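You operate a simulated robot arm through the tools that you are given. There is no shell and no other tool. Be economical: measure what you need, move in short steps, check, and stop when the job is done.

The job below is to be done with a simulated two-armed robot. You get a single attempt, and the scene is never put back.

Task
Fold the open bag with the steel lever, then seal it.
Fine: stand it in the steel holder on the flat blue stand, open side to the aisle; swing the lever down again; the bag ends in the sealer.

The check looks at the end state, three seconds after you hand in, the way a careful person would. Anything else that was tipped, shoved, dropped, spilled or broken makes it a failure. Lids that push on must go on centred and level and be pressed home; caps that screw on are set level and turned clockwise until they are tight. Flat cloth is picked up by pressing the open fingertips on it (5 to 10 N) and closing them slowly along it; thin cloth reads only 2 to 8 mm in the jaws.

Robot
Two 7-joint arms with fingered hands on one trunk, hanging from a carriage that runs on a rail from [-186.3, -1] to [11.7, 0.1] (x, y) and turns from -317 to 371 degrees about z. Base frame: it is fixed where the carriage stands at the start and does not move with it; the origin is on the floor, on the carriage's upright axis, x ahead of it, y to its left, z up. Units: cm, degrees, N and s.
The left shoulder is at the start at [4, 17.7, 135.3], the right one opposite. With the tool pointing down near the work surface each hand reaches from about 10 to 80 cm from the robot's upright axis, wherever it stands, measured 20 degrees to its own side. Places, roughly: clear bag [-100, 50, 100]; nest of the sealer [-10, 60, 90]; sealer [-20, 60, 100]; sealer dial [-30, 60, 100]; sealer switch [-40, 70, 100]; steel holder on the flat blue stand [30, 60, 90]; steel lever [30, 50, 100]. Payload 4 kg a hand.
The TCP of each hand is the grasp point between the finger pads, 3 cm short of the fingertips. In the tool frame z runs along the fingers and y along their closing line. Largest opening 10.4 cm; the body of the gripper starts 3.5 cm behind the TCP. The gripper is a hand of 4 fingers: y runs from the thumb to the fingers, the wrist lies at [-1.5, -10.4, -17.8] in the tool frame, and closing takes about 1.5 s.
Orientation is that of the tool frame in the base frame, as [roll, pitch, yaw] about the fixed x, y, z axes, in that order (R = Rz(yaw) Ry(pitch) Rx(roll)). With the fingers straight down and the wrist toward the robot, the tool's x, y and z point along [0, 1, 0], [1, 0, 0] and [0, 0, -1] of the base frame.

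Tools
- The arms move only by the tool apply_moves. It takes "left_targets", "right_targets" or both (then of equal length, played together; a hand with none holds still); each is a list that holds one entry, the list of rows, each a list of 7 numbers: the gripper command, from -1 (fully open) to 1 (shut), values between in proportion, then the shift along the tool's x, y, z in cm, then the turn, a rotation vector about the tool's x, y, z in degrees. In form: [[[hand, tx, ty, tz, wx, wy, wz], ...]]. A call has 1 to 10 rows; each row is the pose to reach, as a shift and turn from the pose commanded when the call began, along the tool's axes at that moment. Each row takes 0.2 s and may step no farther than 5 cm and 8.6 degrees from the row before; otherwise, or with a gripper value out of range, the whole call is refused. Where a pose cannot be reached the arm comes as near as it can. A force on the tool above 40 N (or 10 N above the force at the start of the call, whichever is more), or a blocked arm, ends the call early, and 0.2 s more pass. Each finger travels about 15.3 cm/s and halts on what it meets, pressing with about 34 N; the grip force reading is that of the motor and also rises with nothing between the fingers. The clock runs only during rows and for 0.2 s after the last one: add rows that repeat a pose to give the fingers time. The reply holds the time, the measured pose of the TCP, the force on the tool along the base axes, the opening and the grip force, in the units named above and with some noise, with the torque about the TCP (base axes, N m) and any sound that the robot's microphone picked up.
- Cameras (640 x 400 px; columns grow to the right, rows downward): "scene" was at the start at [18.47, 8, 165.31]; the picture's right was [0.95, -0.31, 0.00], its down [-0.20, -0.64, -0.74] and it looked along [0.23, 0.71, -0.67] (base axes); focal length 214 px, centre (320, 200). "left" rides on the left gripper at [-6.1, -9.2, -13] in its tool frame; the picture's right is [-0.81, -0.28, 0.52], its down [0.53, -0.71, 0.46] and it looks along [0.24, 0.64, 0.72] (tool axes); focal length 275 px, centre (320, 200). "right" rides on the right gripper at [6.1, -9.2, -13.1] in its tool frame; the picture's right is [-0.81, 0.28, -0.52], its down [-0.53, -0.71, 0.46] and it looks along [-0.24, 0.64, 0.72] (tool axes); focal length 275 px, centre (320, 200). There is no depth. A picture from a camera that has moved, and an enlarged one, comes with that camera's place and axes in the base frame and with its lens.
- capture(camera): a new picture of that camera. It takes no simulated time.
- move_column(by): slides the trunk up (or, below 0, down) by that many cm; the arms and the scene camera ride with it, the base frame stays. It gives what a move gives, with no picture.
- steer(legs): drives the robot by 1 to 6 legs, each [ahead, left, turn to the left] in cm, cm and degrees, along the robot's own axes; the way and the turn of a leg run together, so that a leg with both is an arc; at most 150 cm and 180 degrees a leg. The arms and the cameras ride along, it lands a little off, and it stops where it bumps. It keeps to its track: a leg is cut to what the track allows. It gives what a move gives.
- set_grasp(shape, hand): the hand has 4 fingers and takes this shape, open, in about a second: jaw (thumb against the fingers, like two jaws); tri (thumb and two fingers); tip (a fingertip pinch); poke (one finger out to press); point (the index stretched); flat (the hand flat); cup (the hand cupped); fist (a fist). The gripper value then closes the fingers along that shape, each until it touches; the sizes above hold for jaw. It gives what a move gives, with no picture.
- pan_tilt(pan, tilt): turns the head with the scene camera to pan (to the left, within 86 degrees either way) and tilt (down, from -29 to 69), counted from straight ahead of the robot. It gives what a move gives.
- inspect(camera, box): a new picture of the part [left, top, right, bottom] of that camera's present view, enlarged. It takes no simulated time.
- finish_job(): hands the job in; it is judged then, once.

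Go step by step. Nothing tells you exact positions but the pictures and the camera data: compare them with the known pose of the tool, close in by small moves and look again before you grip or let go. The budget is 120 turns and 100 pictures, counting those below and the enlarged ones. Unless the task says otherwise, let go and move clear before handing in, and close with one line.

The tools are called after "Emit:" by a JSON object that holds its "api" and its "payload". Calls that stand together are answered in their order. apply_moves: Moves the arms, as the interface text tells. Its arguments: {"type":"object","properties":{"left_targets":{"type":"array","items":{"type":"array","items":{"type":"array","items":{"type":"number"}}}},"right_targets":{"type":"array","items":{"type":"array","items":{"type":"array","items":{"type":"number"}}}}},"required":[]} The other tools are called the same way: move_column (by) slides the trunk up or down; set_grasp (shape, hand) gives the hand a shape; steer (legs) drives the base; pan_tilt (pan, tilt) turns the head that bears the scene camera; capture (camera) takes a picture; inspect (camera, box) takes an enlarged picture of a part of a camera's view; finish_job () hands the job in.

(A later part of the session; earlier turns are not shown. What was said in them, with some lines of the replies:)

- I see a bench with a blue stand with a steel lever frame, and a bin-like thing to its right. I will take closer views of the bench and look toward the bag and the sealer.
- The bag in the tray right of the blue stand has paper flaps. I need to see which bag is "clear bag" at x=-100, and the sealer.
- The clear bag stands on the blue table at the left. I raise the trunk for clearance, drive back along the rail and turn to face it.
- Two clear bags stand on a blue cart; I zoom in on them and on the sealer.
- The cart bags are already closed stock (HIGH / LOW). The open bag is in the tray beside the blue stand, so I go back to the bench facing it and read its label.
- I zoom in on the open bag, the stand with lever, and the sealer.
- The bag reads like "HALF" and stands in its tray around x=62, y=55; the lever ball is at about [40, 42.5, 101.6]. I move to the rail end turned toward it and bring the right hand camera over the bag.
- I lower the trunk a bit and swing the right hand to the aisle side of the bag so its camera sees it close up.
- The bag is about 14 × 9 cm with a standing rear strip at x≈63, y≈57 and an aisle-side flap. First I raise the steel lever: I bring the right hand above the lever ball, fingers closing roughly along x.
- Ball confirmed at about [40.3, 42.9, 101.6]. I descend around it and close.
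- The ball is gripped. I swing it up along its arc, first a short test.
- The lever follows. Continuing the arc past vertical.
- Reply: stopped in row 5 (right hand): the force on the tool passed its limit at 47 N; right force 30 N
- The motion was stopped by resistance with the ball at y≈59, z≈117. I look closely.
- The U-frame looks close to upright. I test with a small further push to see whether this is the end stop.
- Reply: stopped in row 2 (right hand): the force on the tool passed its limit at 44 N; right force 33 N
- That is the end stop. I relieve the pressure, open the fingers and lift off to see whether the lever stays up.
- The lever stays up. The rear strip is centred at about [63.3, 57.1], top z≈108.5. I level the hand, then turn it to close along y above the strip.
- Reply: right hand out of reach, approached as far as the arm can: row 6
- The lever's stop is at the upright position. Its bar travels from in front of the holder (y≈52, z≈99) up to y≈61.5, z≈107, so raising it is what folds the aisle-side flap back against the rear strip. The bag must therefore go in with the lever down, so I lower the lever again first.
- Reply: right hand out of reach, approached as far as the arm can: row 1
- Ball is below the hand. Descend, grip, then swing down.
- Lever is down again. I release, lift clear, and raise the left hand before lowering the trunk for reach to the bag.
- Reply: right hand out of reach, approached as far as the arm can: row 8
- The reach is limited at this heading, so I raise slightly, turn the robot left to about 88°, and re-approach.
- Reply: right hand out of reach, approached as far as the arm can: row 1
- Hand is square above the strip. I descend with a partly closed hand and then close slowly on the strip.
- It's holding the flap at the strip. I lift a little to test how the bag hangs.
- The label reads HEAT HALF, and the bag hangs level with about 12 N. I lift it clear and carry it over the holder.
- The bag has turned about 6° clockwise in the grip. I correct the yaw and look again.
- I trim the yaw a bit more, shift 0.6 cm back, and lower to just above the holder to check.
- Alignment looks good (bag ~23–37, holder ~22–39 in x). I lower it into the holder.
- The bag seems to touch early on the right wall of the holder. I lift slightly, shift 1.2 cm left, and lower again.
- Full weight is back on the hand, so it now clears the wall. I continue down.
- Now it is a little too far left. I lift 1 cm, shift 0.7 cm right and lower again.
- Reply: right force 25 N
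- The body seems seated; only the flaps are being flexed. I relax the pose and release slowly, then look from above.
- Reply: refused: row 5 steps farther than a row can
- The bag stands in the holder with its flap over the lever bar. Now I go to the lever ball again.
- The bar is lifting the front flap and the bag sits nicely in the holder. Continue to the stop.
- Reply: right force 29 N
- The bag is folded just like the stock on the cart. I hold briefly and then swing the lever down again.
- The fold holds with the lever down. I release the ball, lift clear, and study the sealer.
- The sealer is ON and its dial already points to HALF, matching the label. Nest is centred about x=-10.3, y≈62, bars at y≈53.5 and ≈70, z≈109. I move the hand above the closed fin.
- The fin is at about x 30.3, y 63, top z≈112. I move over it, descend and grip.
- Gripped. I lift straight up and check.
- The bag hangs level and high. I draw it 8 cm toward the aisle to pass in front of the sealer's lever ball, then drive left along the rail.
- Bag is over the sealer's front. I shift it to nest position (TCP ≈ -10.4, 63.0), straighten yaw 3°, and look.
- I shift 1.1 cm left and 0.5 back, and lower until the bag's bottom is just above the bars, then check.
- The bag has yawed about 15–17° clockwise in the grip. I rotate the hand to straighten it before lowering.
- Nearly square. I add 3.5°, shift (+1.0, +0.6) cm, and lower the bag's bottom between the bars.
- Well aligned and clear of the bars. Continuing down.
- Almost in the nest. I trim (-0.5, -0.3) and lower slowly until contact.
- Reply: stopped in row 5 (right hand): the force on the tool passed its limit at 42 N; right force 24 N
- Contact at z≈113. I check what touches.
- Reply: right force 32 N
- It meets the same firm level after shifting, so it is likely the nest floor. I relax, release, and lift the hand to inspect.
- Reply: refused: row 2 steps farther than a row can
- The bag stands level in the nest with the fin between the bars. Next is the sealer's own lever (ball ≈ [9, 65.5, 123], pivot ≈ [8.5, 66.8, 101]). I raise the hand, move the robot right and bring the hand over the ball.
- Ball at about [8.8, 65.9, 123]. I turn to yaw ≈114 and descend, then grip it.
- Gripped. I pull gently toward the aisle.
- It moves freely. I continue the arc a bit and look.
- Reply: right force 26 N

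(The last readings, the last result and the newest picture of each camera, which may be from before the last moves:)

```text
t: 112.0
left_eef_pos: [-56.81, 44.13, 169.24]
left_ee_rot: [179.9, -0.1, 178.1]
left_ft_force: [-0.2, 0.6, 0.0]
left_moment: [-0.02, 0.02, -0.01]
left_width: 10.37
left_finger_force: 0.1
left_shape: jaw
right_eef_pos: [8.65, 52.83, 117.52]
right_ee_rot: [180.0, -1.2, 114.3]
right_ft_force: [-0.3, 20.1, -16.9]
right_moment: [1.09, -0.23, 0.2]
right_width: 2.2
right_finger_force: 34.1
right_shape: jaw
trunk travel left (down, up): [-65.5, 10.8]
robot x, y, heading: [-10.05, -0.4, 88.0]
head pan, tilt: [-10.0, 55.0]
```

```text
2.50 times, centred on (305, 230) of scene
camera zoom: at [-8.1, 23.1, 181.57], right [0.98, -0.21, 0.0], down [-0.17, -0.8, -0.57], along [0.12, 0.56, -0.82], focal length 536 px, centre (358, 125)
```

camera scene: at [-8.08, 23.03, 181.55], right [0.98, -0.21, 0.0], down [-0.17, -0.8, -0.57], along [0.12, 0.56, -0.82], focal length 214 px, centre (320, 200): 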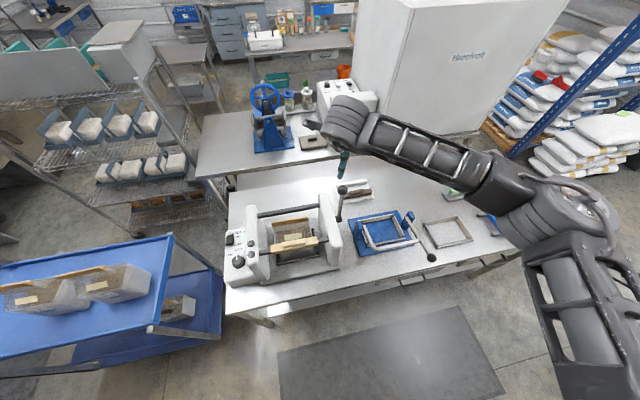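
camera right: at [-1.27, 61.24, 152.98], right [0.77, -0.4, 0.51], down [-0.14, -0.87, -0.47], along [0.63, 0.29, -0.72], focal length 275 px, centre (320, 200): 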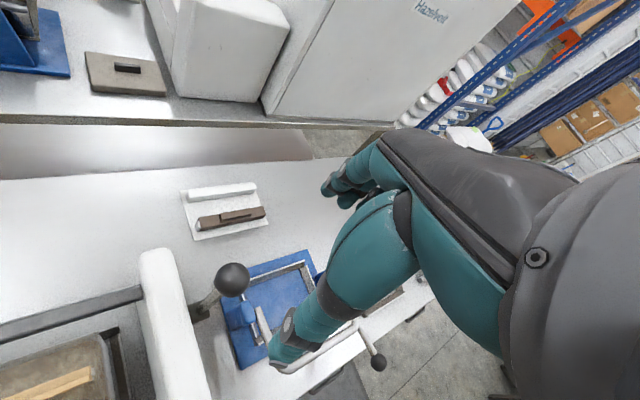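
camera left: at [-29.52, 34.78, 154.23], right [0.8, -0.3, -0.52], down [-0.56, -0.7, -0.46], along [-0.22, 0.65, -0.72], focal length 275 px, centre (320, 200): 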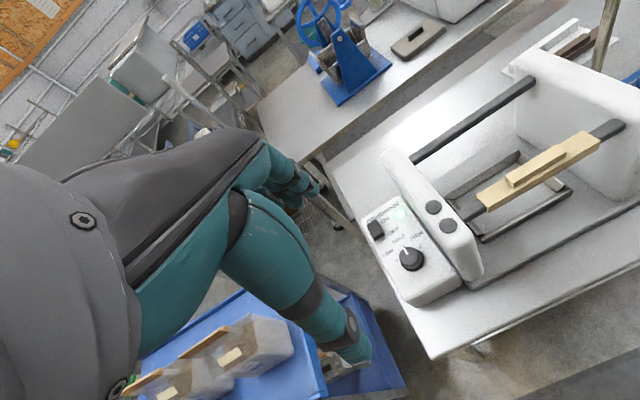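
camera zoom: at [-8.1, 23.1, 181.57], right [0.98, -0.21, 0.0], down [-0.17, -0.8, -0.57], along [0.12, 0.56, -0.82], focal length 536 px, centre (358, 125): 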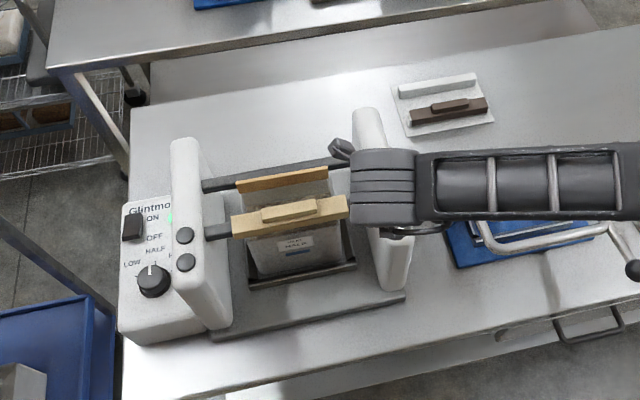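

Pulling the lever moves the tan bar toward the fin. I continue until it stops.

Emit:
{"api": "apply_moves", "payload": {"right_targets": [[[1, -0.8, -0.35, 0.7, 0, 0, 0], [1, -1.55, -0.7, 1.5, 0, 0, 0], [1, -2.25, -1.0, 2.4, 0, 0, 0], [1, -2.9, -1.35, 3.3, 0, 0, 0], [1, -3.55, -1.6, 4.2, 0, 0, 0], [1, -4.15, -1.9, 5.1, 0, 0, 0]]]}}

Emit:
{"api": "inspect", "payload": {"camera": "scene", "box": [225, 170, 365, 290]}}

```text
t: 113.4
left_eef_pos: [-56.64, 44.05, 169.12]
left_ee_rot: [179.9, 0.1, 178.1]
left_ft_force: [0.8, 0.4, -0.2]
left_moment: [0.01, 0.01, 0.0]
left_width: 10.37
left_finger_force: 0.1
left_shape: jaw
right_eef_pos: [8.76, 48.53, 112.52]
right_ee_rot: [179.7, -1.2, 114.1]
right_ft_force: [13.7, 19.6, -11.5]
right_moment: [0.49, -0.1, 0.32]
right_width: 1.94
right_finger_force: 34.1
right_shape: jaw
trunk travel left (down, up): [-65.5, 10.8]
robot x, y, heading: [-10.26, -0.14, 88.0]
head pan, tilt: [-10.0, 55.0]
```

```text
3.33 times, centred on (295, 230) of scene
camera zoom: at [-8.01, 23.11, 181.6], right [0.98, -0.21, 0.0], down [-0.17, -0.8, -0.58], along [0.12, 0.56, -0.82], focal length 715 px, centre (403, 100)
```

zoom: 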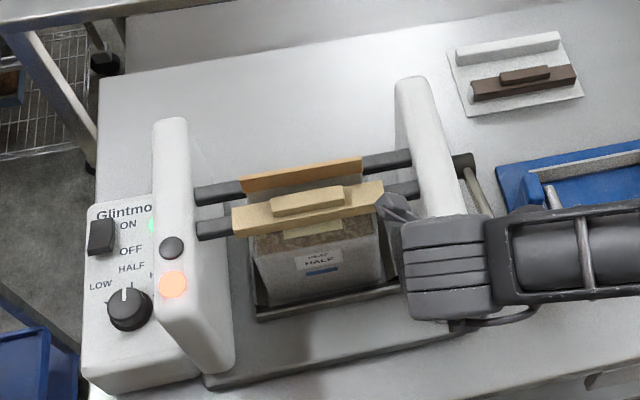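

An orange lamp lit, so heating has started; the bar is close to the fin. I continue the last degrees carefully.

Emit:
{"api": "apply_moves", "payload": {"right_targets": [[[1, -0.4, -0.2, 0.7, 0, 0, 0], [1, -0.9, -0.4, 1.4, 0, 0, 0], [1, -1.3, -0.6, 2.1, 0, 0, 0]]]}}

Emit:
{"api": "inspect", "payload": {"camera": "scene", "box": [225, 170, 365, 290]}}

```text
t: 114.2
left_eef_pos: [-56.6, 44.24, 169.05]
left_ee_rot: [179.8, 0.1, 178.1]
left_ft_force: [-0.2, -0.1, -0.1]
left_moment: [-0.01, 0.03, -0.02]
left_width: 10.36
left_finger_force: 0.1
left_shape: jaw
right_eef_pos: [9.19, 48.12, 111.07]
right_ee_rot: [178.8, -2.1, 113.8]
right_ft_force: [13.1, 12.8, 9.7]
right_moment: [0.21, -0.43, 0.22]
right_width: 2.03
right_finger_force: 33.9
right_shape: jaw
trunk travel left (down, up): [-65.5, 10.8]
robot x, y, heading: [-10.25, 0.11, 88.2]
head pan, tilt: [-10.0, 55.0]
stopped in row 3 (right hand): the force on the tool passed its limit at 41 N (the readings are from after the stop); the commanded pose is now the measured one
```

```text
3.33 times, centred on (295, 230) of scene
camera zoom: at [-7.95, 23.14, 181.62], right [0.98, -0.21, 0.0], down [-0.17, -0.8, -0.58], along [0.12, 0.56, -0.82], focal length 715 px, centre (403, 100)
```

zoom: 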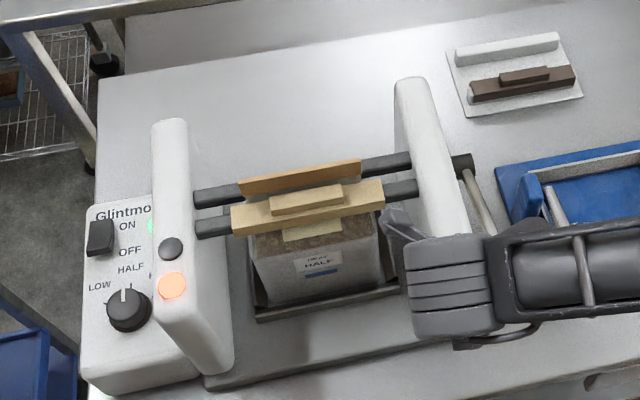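

The bars are closed on the fin and the heat lamp is lit. I hold for several seconds.

Emit:
{"api": "apply_moves", "payload": {"right_targets": [[[1, 0, 0, 0.2, 0, 0, 0], [1, 0, 0, 0.2, 0, 0, 0], [1, 0, 0, 0.2, 0, 0, 0], [1, 0, 0, 0.2, 0, 0, 0], [1, 0, 0, 0.2, 0, 0, 0], [1, 0, 0, 0.2, 0, 0, 0], [1, 0, 0, 0.2, 0, 0, 0], [1, 0, 0, 0.2, 0, 0, 0], [1, 0, 0, 0.2, 0, 0, 0], [1, 0, 0, 0.2, 0, 0, 0]]]}}

Emit:
{"api": "apply_moves", "payload": {"right_targets": [[[1, 0, 0, 0, 0, 0, 0], [1, 0, 0, 0, 0, 0, 0], [1, 0, 0, 0, 0, 0, 0], [1, 0, 0, 0, 0, 0, 0], [1, 0, 0, 0, 0, 0, 0], [1, 0, 0, 0, 0, 0, 0], [1, 0, 0, 0, 0, 0, 0], [1, 0, 0, 0, 0, 0, 0], [1, 0, 0, 0, 0, 0, 0], [1, 0, 0, 0, 0, 0, 0]]]}}

Emit:
{"api": "inspect", "payload": {"camera": "scene", "box": [225, 170, 365, 290]}}

```text
t: 116.4
left_eef_pos: [-56.51, 44.23, 169.19]
left_ee_rot: [179.7, 0.2, 178.1]
left_ft_force: [0.0, 0.3, 0.7]
left_moment: [-0.01, -0.01, 0.0]
left_width: 10.37
left_finger_force: 0.1
left_shape: jaw
right_eef_pos: [9.0, 48.17, 110.85]
right_ee_rot: [178.8, -2.0, 114.2]
right_ft_force: [20.5, 15.0, 26.6]
right_moment: [0.23, -0.81, 0.26]
right_width: 2.12
right_finger_force: 34.0
right_shape: jaw
trunk travel left (down, up): [-65.5, 10.8]
robot x, y, heading: [-10.02, 0.06, 87.8]
head pan, tilt: [-10.0, 55.0]
```

```text
t: 118.6
left_eef_pos: [-56.54, 44.28, 169.08]
left_ee_rot: [179.8, 0.1, 178.1]
left_ft_force: [0.2, 0.6, -0.2]
left_moment: [0.0, 0.0, 0.01]
left_width: 10.37
left_finger_force: 0.0
left_shape: jaw
right_eef_pos: [8.96, 48.03, 110.88]
right_ee_rot: [178.9, -2.0, 114.3]
right_ft_force: [20.0, 14.4, 26.5]
right_moment: [0.26, -0.77, 0.31]
right_width: 2.1
right_finger_force: 34.2
right_shape: jaw
trunk travel left (down, up): [-65.5, 10.8]
robot x, y, heading: [-9.85, -0.34, 88.1]
head pan, tilt: [-10.0, 55.0]
```

```text
3.33 times, centred on (295, 230) of scene
camera zoom: at [-7.92, 23.18, 181.64], right [0.98, -0.21, 0.0], down [-0.17, -0.8, -0.58], along [0.12, 0.56, -0.82], focal length 715 px, centre (403, 100)
```

zoom: 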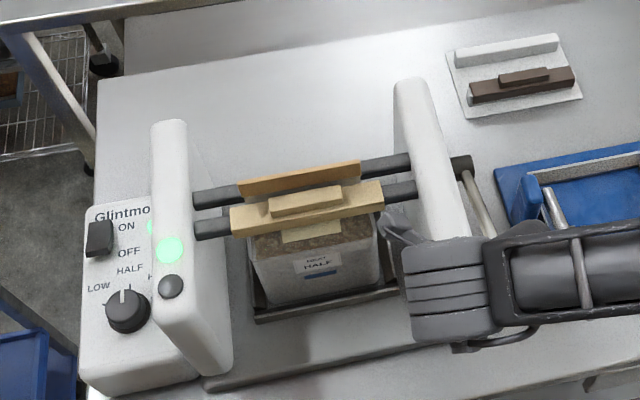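

The green lamp on the sealer shows the cycle is complete. I swing the sealer's lever back up to open the bars.

Emit:
{"api": "apply_moves", "payload": {"right_targets": [[[1, 0.4, 0.2, -1.5, 0, 0, 0], [1, 1.0, 0.45, -3.1, 0, 0, 0], [1, 2.15, 1.0, -4.6, 0, 0, 0], [1, 4.15, 1.9, -6.75, 0, 0, 0], [1, 6.4, 2.9, -8.55, 0, 0, 0], [1, 8.9, 4.05, -10, 0, 0, 0], [1, 11.5, 5.25, -11.05, 0, 0, 0], [1, 13.9, 6.3, -11.6, 0, 0, 0], [1, 16.2, 7.4, -11.9, 0, 0, 0]]]}}

Emit:
{"api": "inspect", "payload": {"camera": "scene", "box": [205, 140, 405, 300]}}

```text
t: 120.6
left_eef_pos: [-56.74, 44.11, 169.1]
left_ee_rot: [180.0, 0.1, 178.1]
left_ft_force: [0.7, -0.6, 0.5]
left_moment: [0.03, 0.0, 0.0]
left_width: 10.38
left_finger_force: 0.1
left_shape: jaw
right_eef_pos: [8.62, 65.05, 122.99]
right_ee_rot: [179.6, -1.7, 114.2]
right_ft_force: [0.2, 0.0, 0.6]
right_moment: [0.02, 0.0, 0.01]
right_width: 1.76
right_finger_force: 34.1
right_shape: jaw
trunk travel left (down, up): [-65.5, 10.8]
robot x, y, heading: [-9.69, 0.34, 88.0]
head pan, tilt: [-10.0, 55.0]
```

```text
2.50 times, centred on (305, 220) of scene
camera zoom: at [-8.07, 23.03, 181.55], right [0.98, -0.21, 0.0], down [-0.17, -0.8, -0.57], along [0.12, 0.56, -0.82], focal length 536 px, centre (358, 150)
```

zoom: 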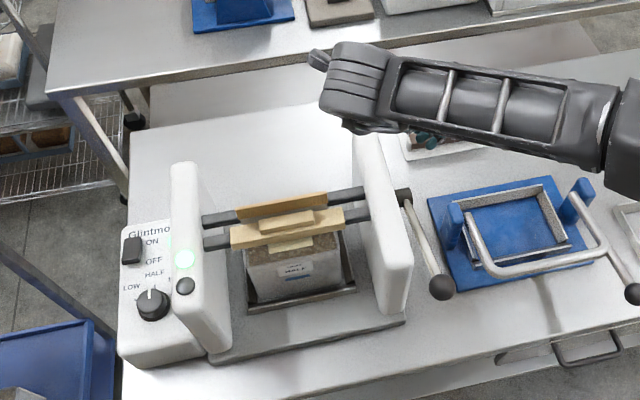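

The ball slipped out of the grip and the lever stayed down, with the bars still closed. I come in front of the ball with closed fingers and push the lever back up instead.

Emit:
{"api": "apply_moves", "payload": {"right_targets": [[[1, -4.5, -2, -1, 0, 0, 0], [1, -9, -4.1, -1, 0, 0, 0], [1, -13.5, -6.2, -1, 0, 0, 0], [1, -18, -8.2, -1, 0, 0, 0], [1, -22.7, -10.4, 0, 0, 0, 0], [1, -22.7, -10.4, 4, 0, 0, 0], [1, -22.7, -10.4, 8, 0, 0, 0], [1, -22.7, -10.4, 12, 0, 0, 0]]]}}

Emit:
{"api": "inspect", "payload": {"camera": "scene", "box": [275, 170, 435, 310]}}

```text
refused: row 1 steps farther than a row can; nothing moved
```

```text
2.86 times, centred on (355, 240) of scene
camera zoom: at [-8.07, 23.03, 181.55], right [0.98, -0.21, 0.0], down [-0.17, -0.8, -0.57], along [0.12, 0.56, -0.82], focal length 613 px, centre (220, 86)
```

zoom: 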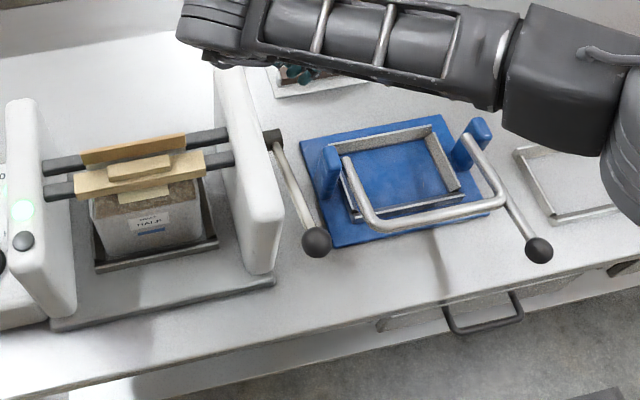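

Emit:
{"api": "apply_moves", "payload": {"right_targets": [[[1, -4, -1.8, -0.5, 0, 0, 0], [1, -8, -3.7, -0.5, 0, 0, 0], [1, -12, -5.5, -0.5, 0, 0, 0], [1, -16, -7.3, -0.5, 0, 0, 0], [1, -20, -9.1, -0.5, 0, 0, 0], [1, -22.7, -10.4, 1, 0, 0, 0], [1, -22.7, -10.4, 5, 0, 0, 0], [1, -22.7, -10.4, 9, 0, 0, 0], [1, -22.7, -10.4, 12, 0, 0, 0]]]}}

Emit:
{"api": "apply_moves", "payload": {"right_targets": [[[1, 0.9, 0.4, 0, 0, 0, 0], [1, 1.8, 0.8, 0, 0, 0, 0], [1, 2.7, 1.25, 0, 0, 0, 0], [1, 3.6, 1.65, -0.3, 0, 0, 0]]]}}

```text
t: 122.6
left_eef_pos: [-56.71, 44.04, 169.28]
left_ee_rot: [180.0, 0.0, 178.1]
left_ft_force: [0.3, 0.0, -0.1]
left_moment: [-0.01, -0.01, 0.02]
left_width: 10.4
left_finger_force: 0.1
left_shape: jaw
right_eef_pos: [8.68, 40.39, 110.15]
right_ee_rot: [179.5, -1.8, 114.3]
right_ft_force: [0.5, 1.4, 0.5]
right_moment: [0.03, -0.03, 0.0]
right_width: 1.73
right_finger_force: 33.8
right_shape: jaw
trunk travel left (down, up): [-65.5, 10.8]
robot x, y, heading: [-10.06, 0.07, 88.2]
head pan, tilt: [-10.0, 55.0]
```

```text
t: 123.6
left_eef_pos: [-56.69, 43.92, 169.01]
left_ee_rot: [-179.8, 0.1, 178.0]
left_ft_force: [0.7, 0.8, -0.5]
left_moment: [-0.02, 0.01, -0.01]
left_width: 10.37
left_finger_force: 0.0
left_shape: jaw
right_eef_pos: [8.69, 43.93, 110.48]
right_ee_rot: [179.6, -1.3, 114.2]
right_ft_force: [1.7, -15.5, 3.3]
right_moment: [-0.11, -0.05, -0.23]
right_width: 1.7
right_finger_force: 33.2
right_shape: jaw
trunk travel left (down, up): [-65.5, 10.8]
robot x, y, heading: [-10.13, -0.27, 88.1]
head pan, tilt: [-10.0, 55.0]
```

Contact with the ball. I push it up along its arc.

Emit:
{"api": "apply_moves", "payload": {"right_targets": [[[1, 1.6, 0.75, -1.5, 0, 0, 0], [1, 3.3, 1.5, -3.5, 0, 0, 0], [1, 5.3, 2.4, -5.5, 0, 0, 0], [1, 7.6, 3.45, -7.2, 0, 0, 0], [1, 10, 4.6, -8.6, 0, 0, 0], [1, 12.6, 5.75, -9.7, 0, 0, 0], [1, 15.3, 7, -10.4, 0, 0, 0], [1, 17, 7.8, -10.7, 0, 0, 0]]]}}

Emit:
{"api": "inspect", "payload": {"camera": "scene", "box": [205, 140, 405, 300]}}

```text
t: 124.0
left_eef_pos: [-56.54, 44.02, 168.96]
left_ee_rot: [-179.9, 0.0, 178.1]
left_ft_force: [0.2, -0.3, -0.3]
left_moment: [0.02, 0.01, -0.04]
left_width: 10.37
left_finger_force: 0.0
left_shape: jaw
right_eef_pos: [8.74, 44.6, 111.66]
right_ee_rot: [179.9, -0.1, 114.3]
right_ft_force: [2.8, -24.8, 7.6]
right_moment: [-0.19, -0.11, -0.34]
right_width: 1.81
right_finger_force: 33.8
right_shape: jaw
trunk travel left (down, up): [-65.5, 10.8]
robot x, y, heading: [-10.02, 0.03, 88.1]
head pan, tilt: [-10.0, 55.0]
stopped in row 2 (right hand): the force on the tool passed its limit at 46 N (the readings are from after the stop); the commanded pose is now the measured one
```

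```text
2.50 times, centred on (305, 220) of scene
camera zoom: at [-8.0, 22.9, 181.49], right [0.98, -0.21, 0.0], down [-0.17, -0.8, -0.57], along [0.12, 0.56, -0.82], focal length 536 px, centre (358, 150)
```

zoom: 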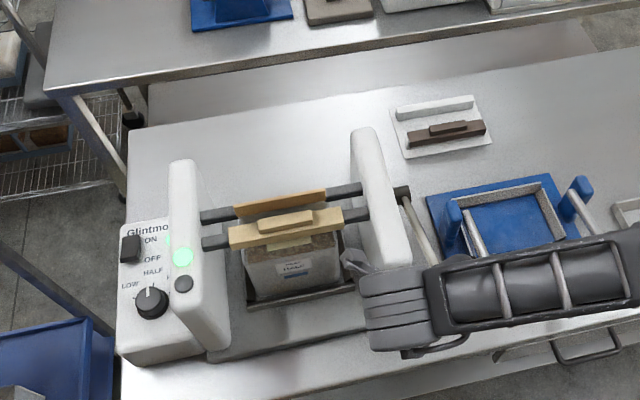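

The sideways push has poor leverage. I will re-grip the ball centrally, with the hand turned to yaw ≈130 so it stays off the wall, and lift along the arc.

Emit:
{"api": "apply_moves", "payload": {"right_targets": [[[1, -2.7, -1.25, 0, 0, 0, 0], [1, -2.7, -1.25, -4, 0, 0, 0], [0.3, -2.7, -1.25, -8, 0, 0, -5], [-0.3, -1, -0.5, -12, 0, 0, -10], [-0.4, 2.1, 0.95, -12, 0, 0, -16], [-0.4, 2.1, 0.95, -8, 0, 0, -16], [-0.4, 2.1, 0.95, -4, 0, 0, -16], [-0.4, 2.1, 0.95, -1, 0, 0, -16], [-0.4, 2.1, 0.95, 1.3, 0, 0, -16]]]}}

Emit:
{"api": "apply_moves", "payload": {"right_targets": [[[0, 0, 0, 0, 0, 0, 0], [0.4, 0, 0, 0, 0, 0, 0], [0.8, 0, 0, 0, 0, 0, 0], [1, 0, 0, 0, 0, 0, 0], [1, 0, 0, 0, 0, 0, 0], [1, 0, 0, 0, 0, 0, 0]]]}}

```text
t: 126.0
left_eef_pos: [-56.78, 44.12, 169.11]
left_ee_rot: [-180.0, -0.1, 178.0]
left_ft_force: [0.0, -0.2, 0.6]
left_moment: [-0.01, 0.0, 0.01]
left_width: 10.36
left_finger_force: 0.1
left_shape: jaw
right_eef_pos: [8.5, 47.64, 110.65]
right_ee_rot: [179.4, -0.6, 130.3]
right_ft_force: [-0.8, -0.2, 0.2]
right_moment: [-0.01, -0.01, 0.0]
right_width: 7.24
right_finger_force: 0.0
right_shape: jaw
trunk travel left (down, up): [-65.5, 10.8]
robot x, y, heading: [-9.98, -0.27, 88.1]
head pan, tilt: [-10.0, 55.0]
```

```text
t: 127.5
left_eef_pos: [-56.66, 44.11, 169.14]
left_ee_rot: [180.0, 0.0, 177.9]
left_ft_force: [0.0, 0.3, -0.3]
left_moment: [0.01, 0.0, 0.03]
left_width: 10.36
left_finger_force: 0.1
left_shape: jaw
right_eef_pos: [8.51, 47.59, 110.65]
right_ee_rot: [179.5, -0.7, 130.3]
right_ft_force: [1.8, -0.7, -1.6]
right_moment: [0.1, -0.15, -0.12]
right_width: 3.22
right_finger_force: 34.2
right_shape: jaw
trunk travel left (down, up): [-65.5, 10.8]
robot x, y, heading: [-10.18, -0.29, 87.8]
head pan, tilt: [-10.0, 55.0]
```

A full-width grip on the ball. I swing it up along its arc.

Emit:
{"api": "apply_moves", "payload": {"right_targets": [[[1, 0.5, 0.45, -1.35, 0, 0, 0], [1, 1.15, 0.97, -2.7, 0, 0, 0], [1, 1.8, 1.55, -3.9, 0, 0, 0], [1, 2.5, 2.15, -5.1, 0, 0, 0], [1, 4.2, 3.55, -7.3, 0, 0, 0], [1, 6.05, 5.15, -9.15, 0, 0, 0], [1, 8.1, 6.9, -10.6, 0, 0, 0], [1, 10.3, 8.7, -11.7, 0, 0, 0], [1, 12.6, 10.7, -12.4, 0, 0, 0], [1, 13.7, 11.6, -12.6, 0, 0, 0]]]}}

Emit:
{"api": "inspect", "payload": {"camera": "scene", "box": [205, 140, 405, 300]}}

```text
t: 129.7
left_eef_pos: [-56.78, 43.91, 168.97]
left_ee_rot: [-179.8, -0.1, 177.9]
left_ft_force: [-0.1, 0.1, -0.1]
left_moment: [0.0, 0.0, 0.01]
left_width: 10.36
left_finger_force: 0.0
left_shape: jaw
right_eef_pos: [8.32, 64.93, 122.89]
right_ee_rot: [179.9, -0.3, 130.5]
right_ft_force: [-6.7, 0.0, -39.4]
right_moment: [-0.75, 0.66, 0.05]
right_width: 2.78
right_finger_force: 34.4
right_shape: jaw
trunk travel left (down, up): [-65.5, 10.8]
robot x, y, heading: [-10.34, 0.01, 87.9]
head pan, tilt: [-10.0, 55.0]
```

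```text
2.50 times, centred on (305, 220) of scene
camera zoom: at [-8.12, 22.9, 181.44], right [0.98, -0.21, 0.0], down [-0.17, -0.8, -0.57], along [0.12, 0.56, -0.82], focal length 536 px, centre (358, 150)
```

zoom: 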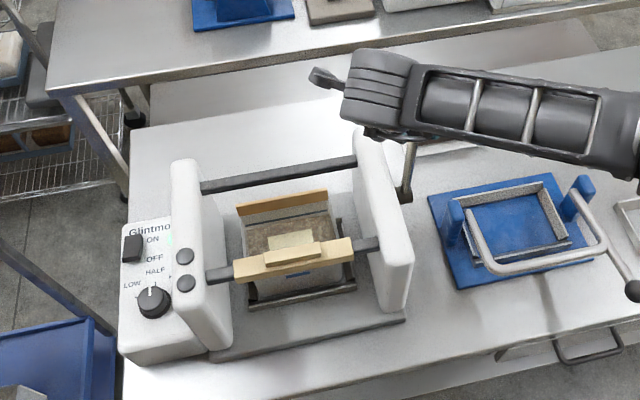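

The lever is up, the bars are open, and the bag stands in the nest. I relieve tension, release, and move clear.

Emit:
{"api": "apply_moves", "payload": {"right_targets": [[[1, 0, 0, 0.6, 0, 0, 0], [0.6, 0, 0, 0.8, 0, 0, 0], [0.2, 0, 0, 0.8, 0, 0, 0], [-0.4, 0, 0, 0.8, 0, 0, 0], [-1, 0, 0, 0.8, 0, 0, 0], [-1, 0, 0, 0.8, 0, 0, 0], [-1, 0, 0, -3, 0, 0, 0], [-1, 0, 0, -7, 0, 0, 0], [-1, 0, 0, -11, 0, 0, 0], [-1, 0, 0, -15, 0, 0, 0]]]}}

Emit:
{"api": "apply_moves", "payload": {"right_targets": [[[-1, -4, -2, -1, 0, 0, 0], [-1, -8, -4, -1, 0, 0, 0], [-1, -12, -6, -1, 0, 0, 0], [-1, -16, -8, -1, 0, 0, 0], [-1, -20, -10, -1, 0, 0, 0]]]}}

Emit:
{"api": "capture", "payload": {"camera": "scene"}}

```text
t: 131.8
left_eef_pos: [-56.69, 44.14, 169.08]
left_ee_rot: [179.9, 0.0, 178.0]
left_ft_force: [-1.6, 0.2, -0.2]
left_moment: [-0.01, 0.02, 0.0]
left_width: 10.35
left_finger_force: 0.1
left_shape: jaw
right_eef_pos: [8.44, 64.85, 138.63]
right_ee_rot: [179.5, -0.7, 130.3]
right_ft_force: [0.0, -0.8, -0.5]
right_moment: [0.03, 0.0, -0.01]
right_width: 10.39
right_finger_force: 0.0
right_shape: jaw
trunk travel left (down, up): [-65.5, 10.8]
robot x, y, heading: [-10.44, 0.14, 87.7]
head pan, tilt: [-10.0, 55.0]
```

```text
t: 133.1
left_eef_pos: [-56.74, 44.14, 169.16]
left_ee_rot: [-180.0, 0.0, 177.9]
left_ft_force: [-0.2, -0.3, -0.1]
left_moment: [-0.01, 0.0, 0.0]
left_width: 10.35
left_finger_force: 0.0
left_shape: jaw
right_eef_pos: [14.02, 43.55, 139.43]
right_ee_rot: [179.4, -0.8, 130.3]
right_ft_force: [1.3, -0.3, 0.6]
right_moment: [-0.01, 0.01, -0.01]
right_width: 10.39
right_finger_force: 0.0
right_shape: jaw
trunk travel left (down, up): [-65.5, 10.8]
robot x, y, heading: [-9.81, -0.42, 88.0]
head pan, tilt: [-10.0, 55.0]
```

```text
2 pictures are left
camera scene: at [-8.05, 23.04, 181.55], right [0.98, -0.21, 0.0], down [-0.17, -0.8, -0.57], along [0.12, 0.56, -0.82], focal length 214 px, centre (320, 200)
```

scene: 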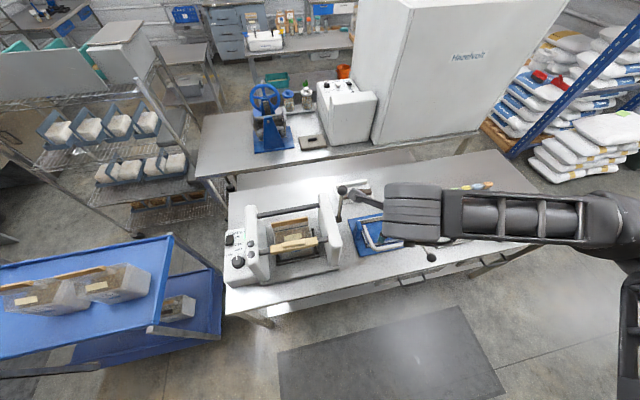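

The sealed bag stands in the nest of the sealer, both levers are back in their starting positions, and nothing else in view has been moved. I hand the job in.

Emit:
{"api": "finish_job", "payload": {}}

```text
The job is handed in.
```

The open bag was folded with the steel lever, then sealed on HALF heat until the sealer's lamp turned green. It now stands in the sealer's nest, and I have handed the job in.
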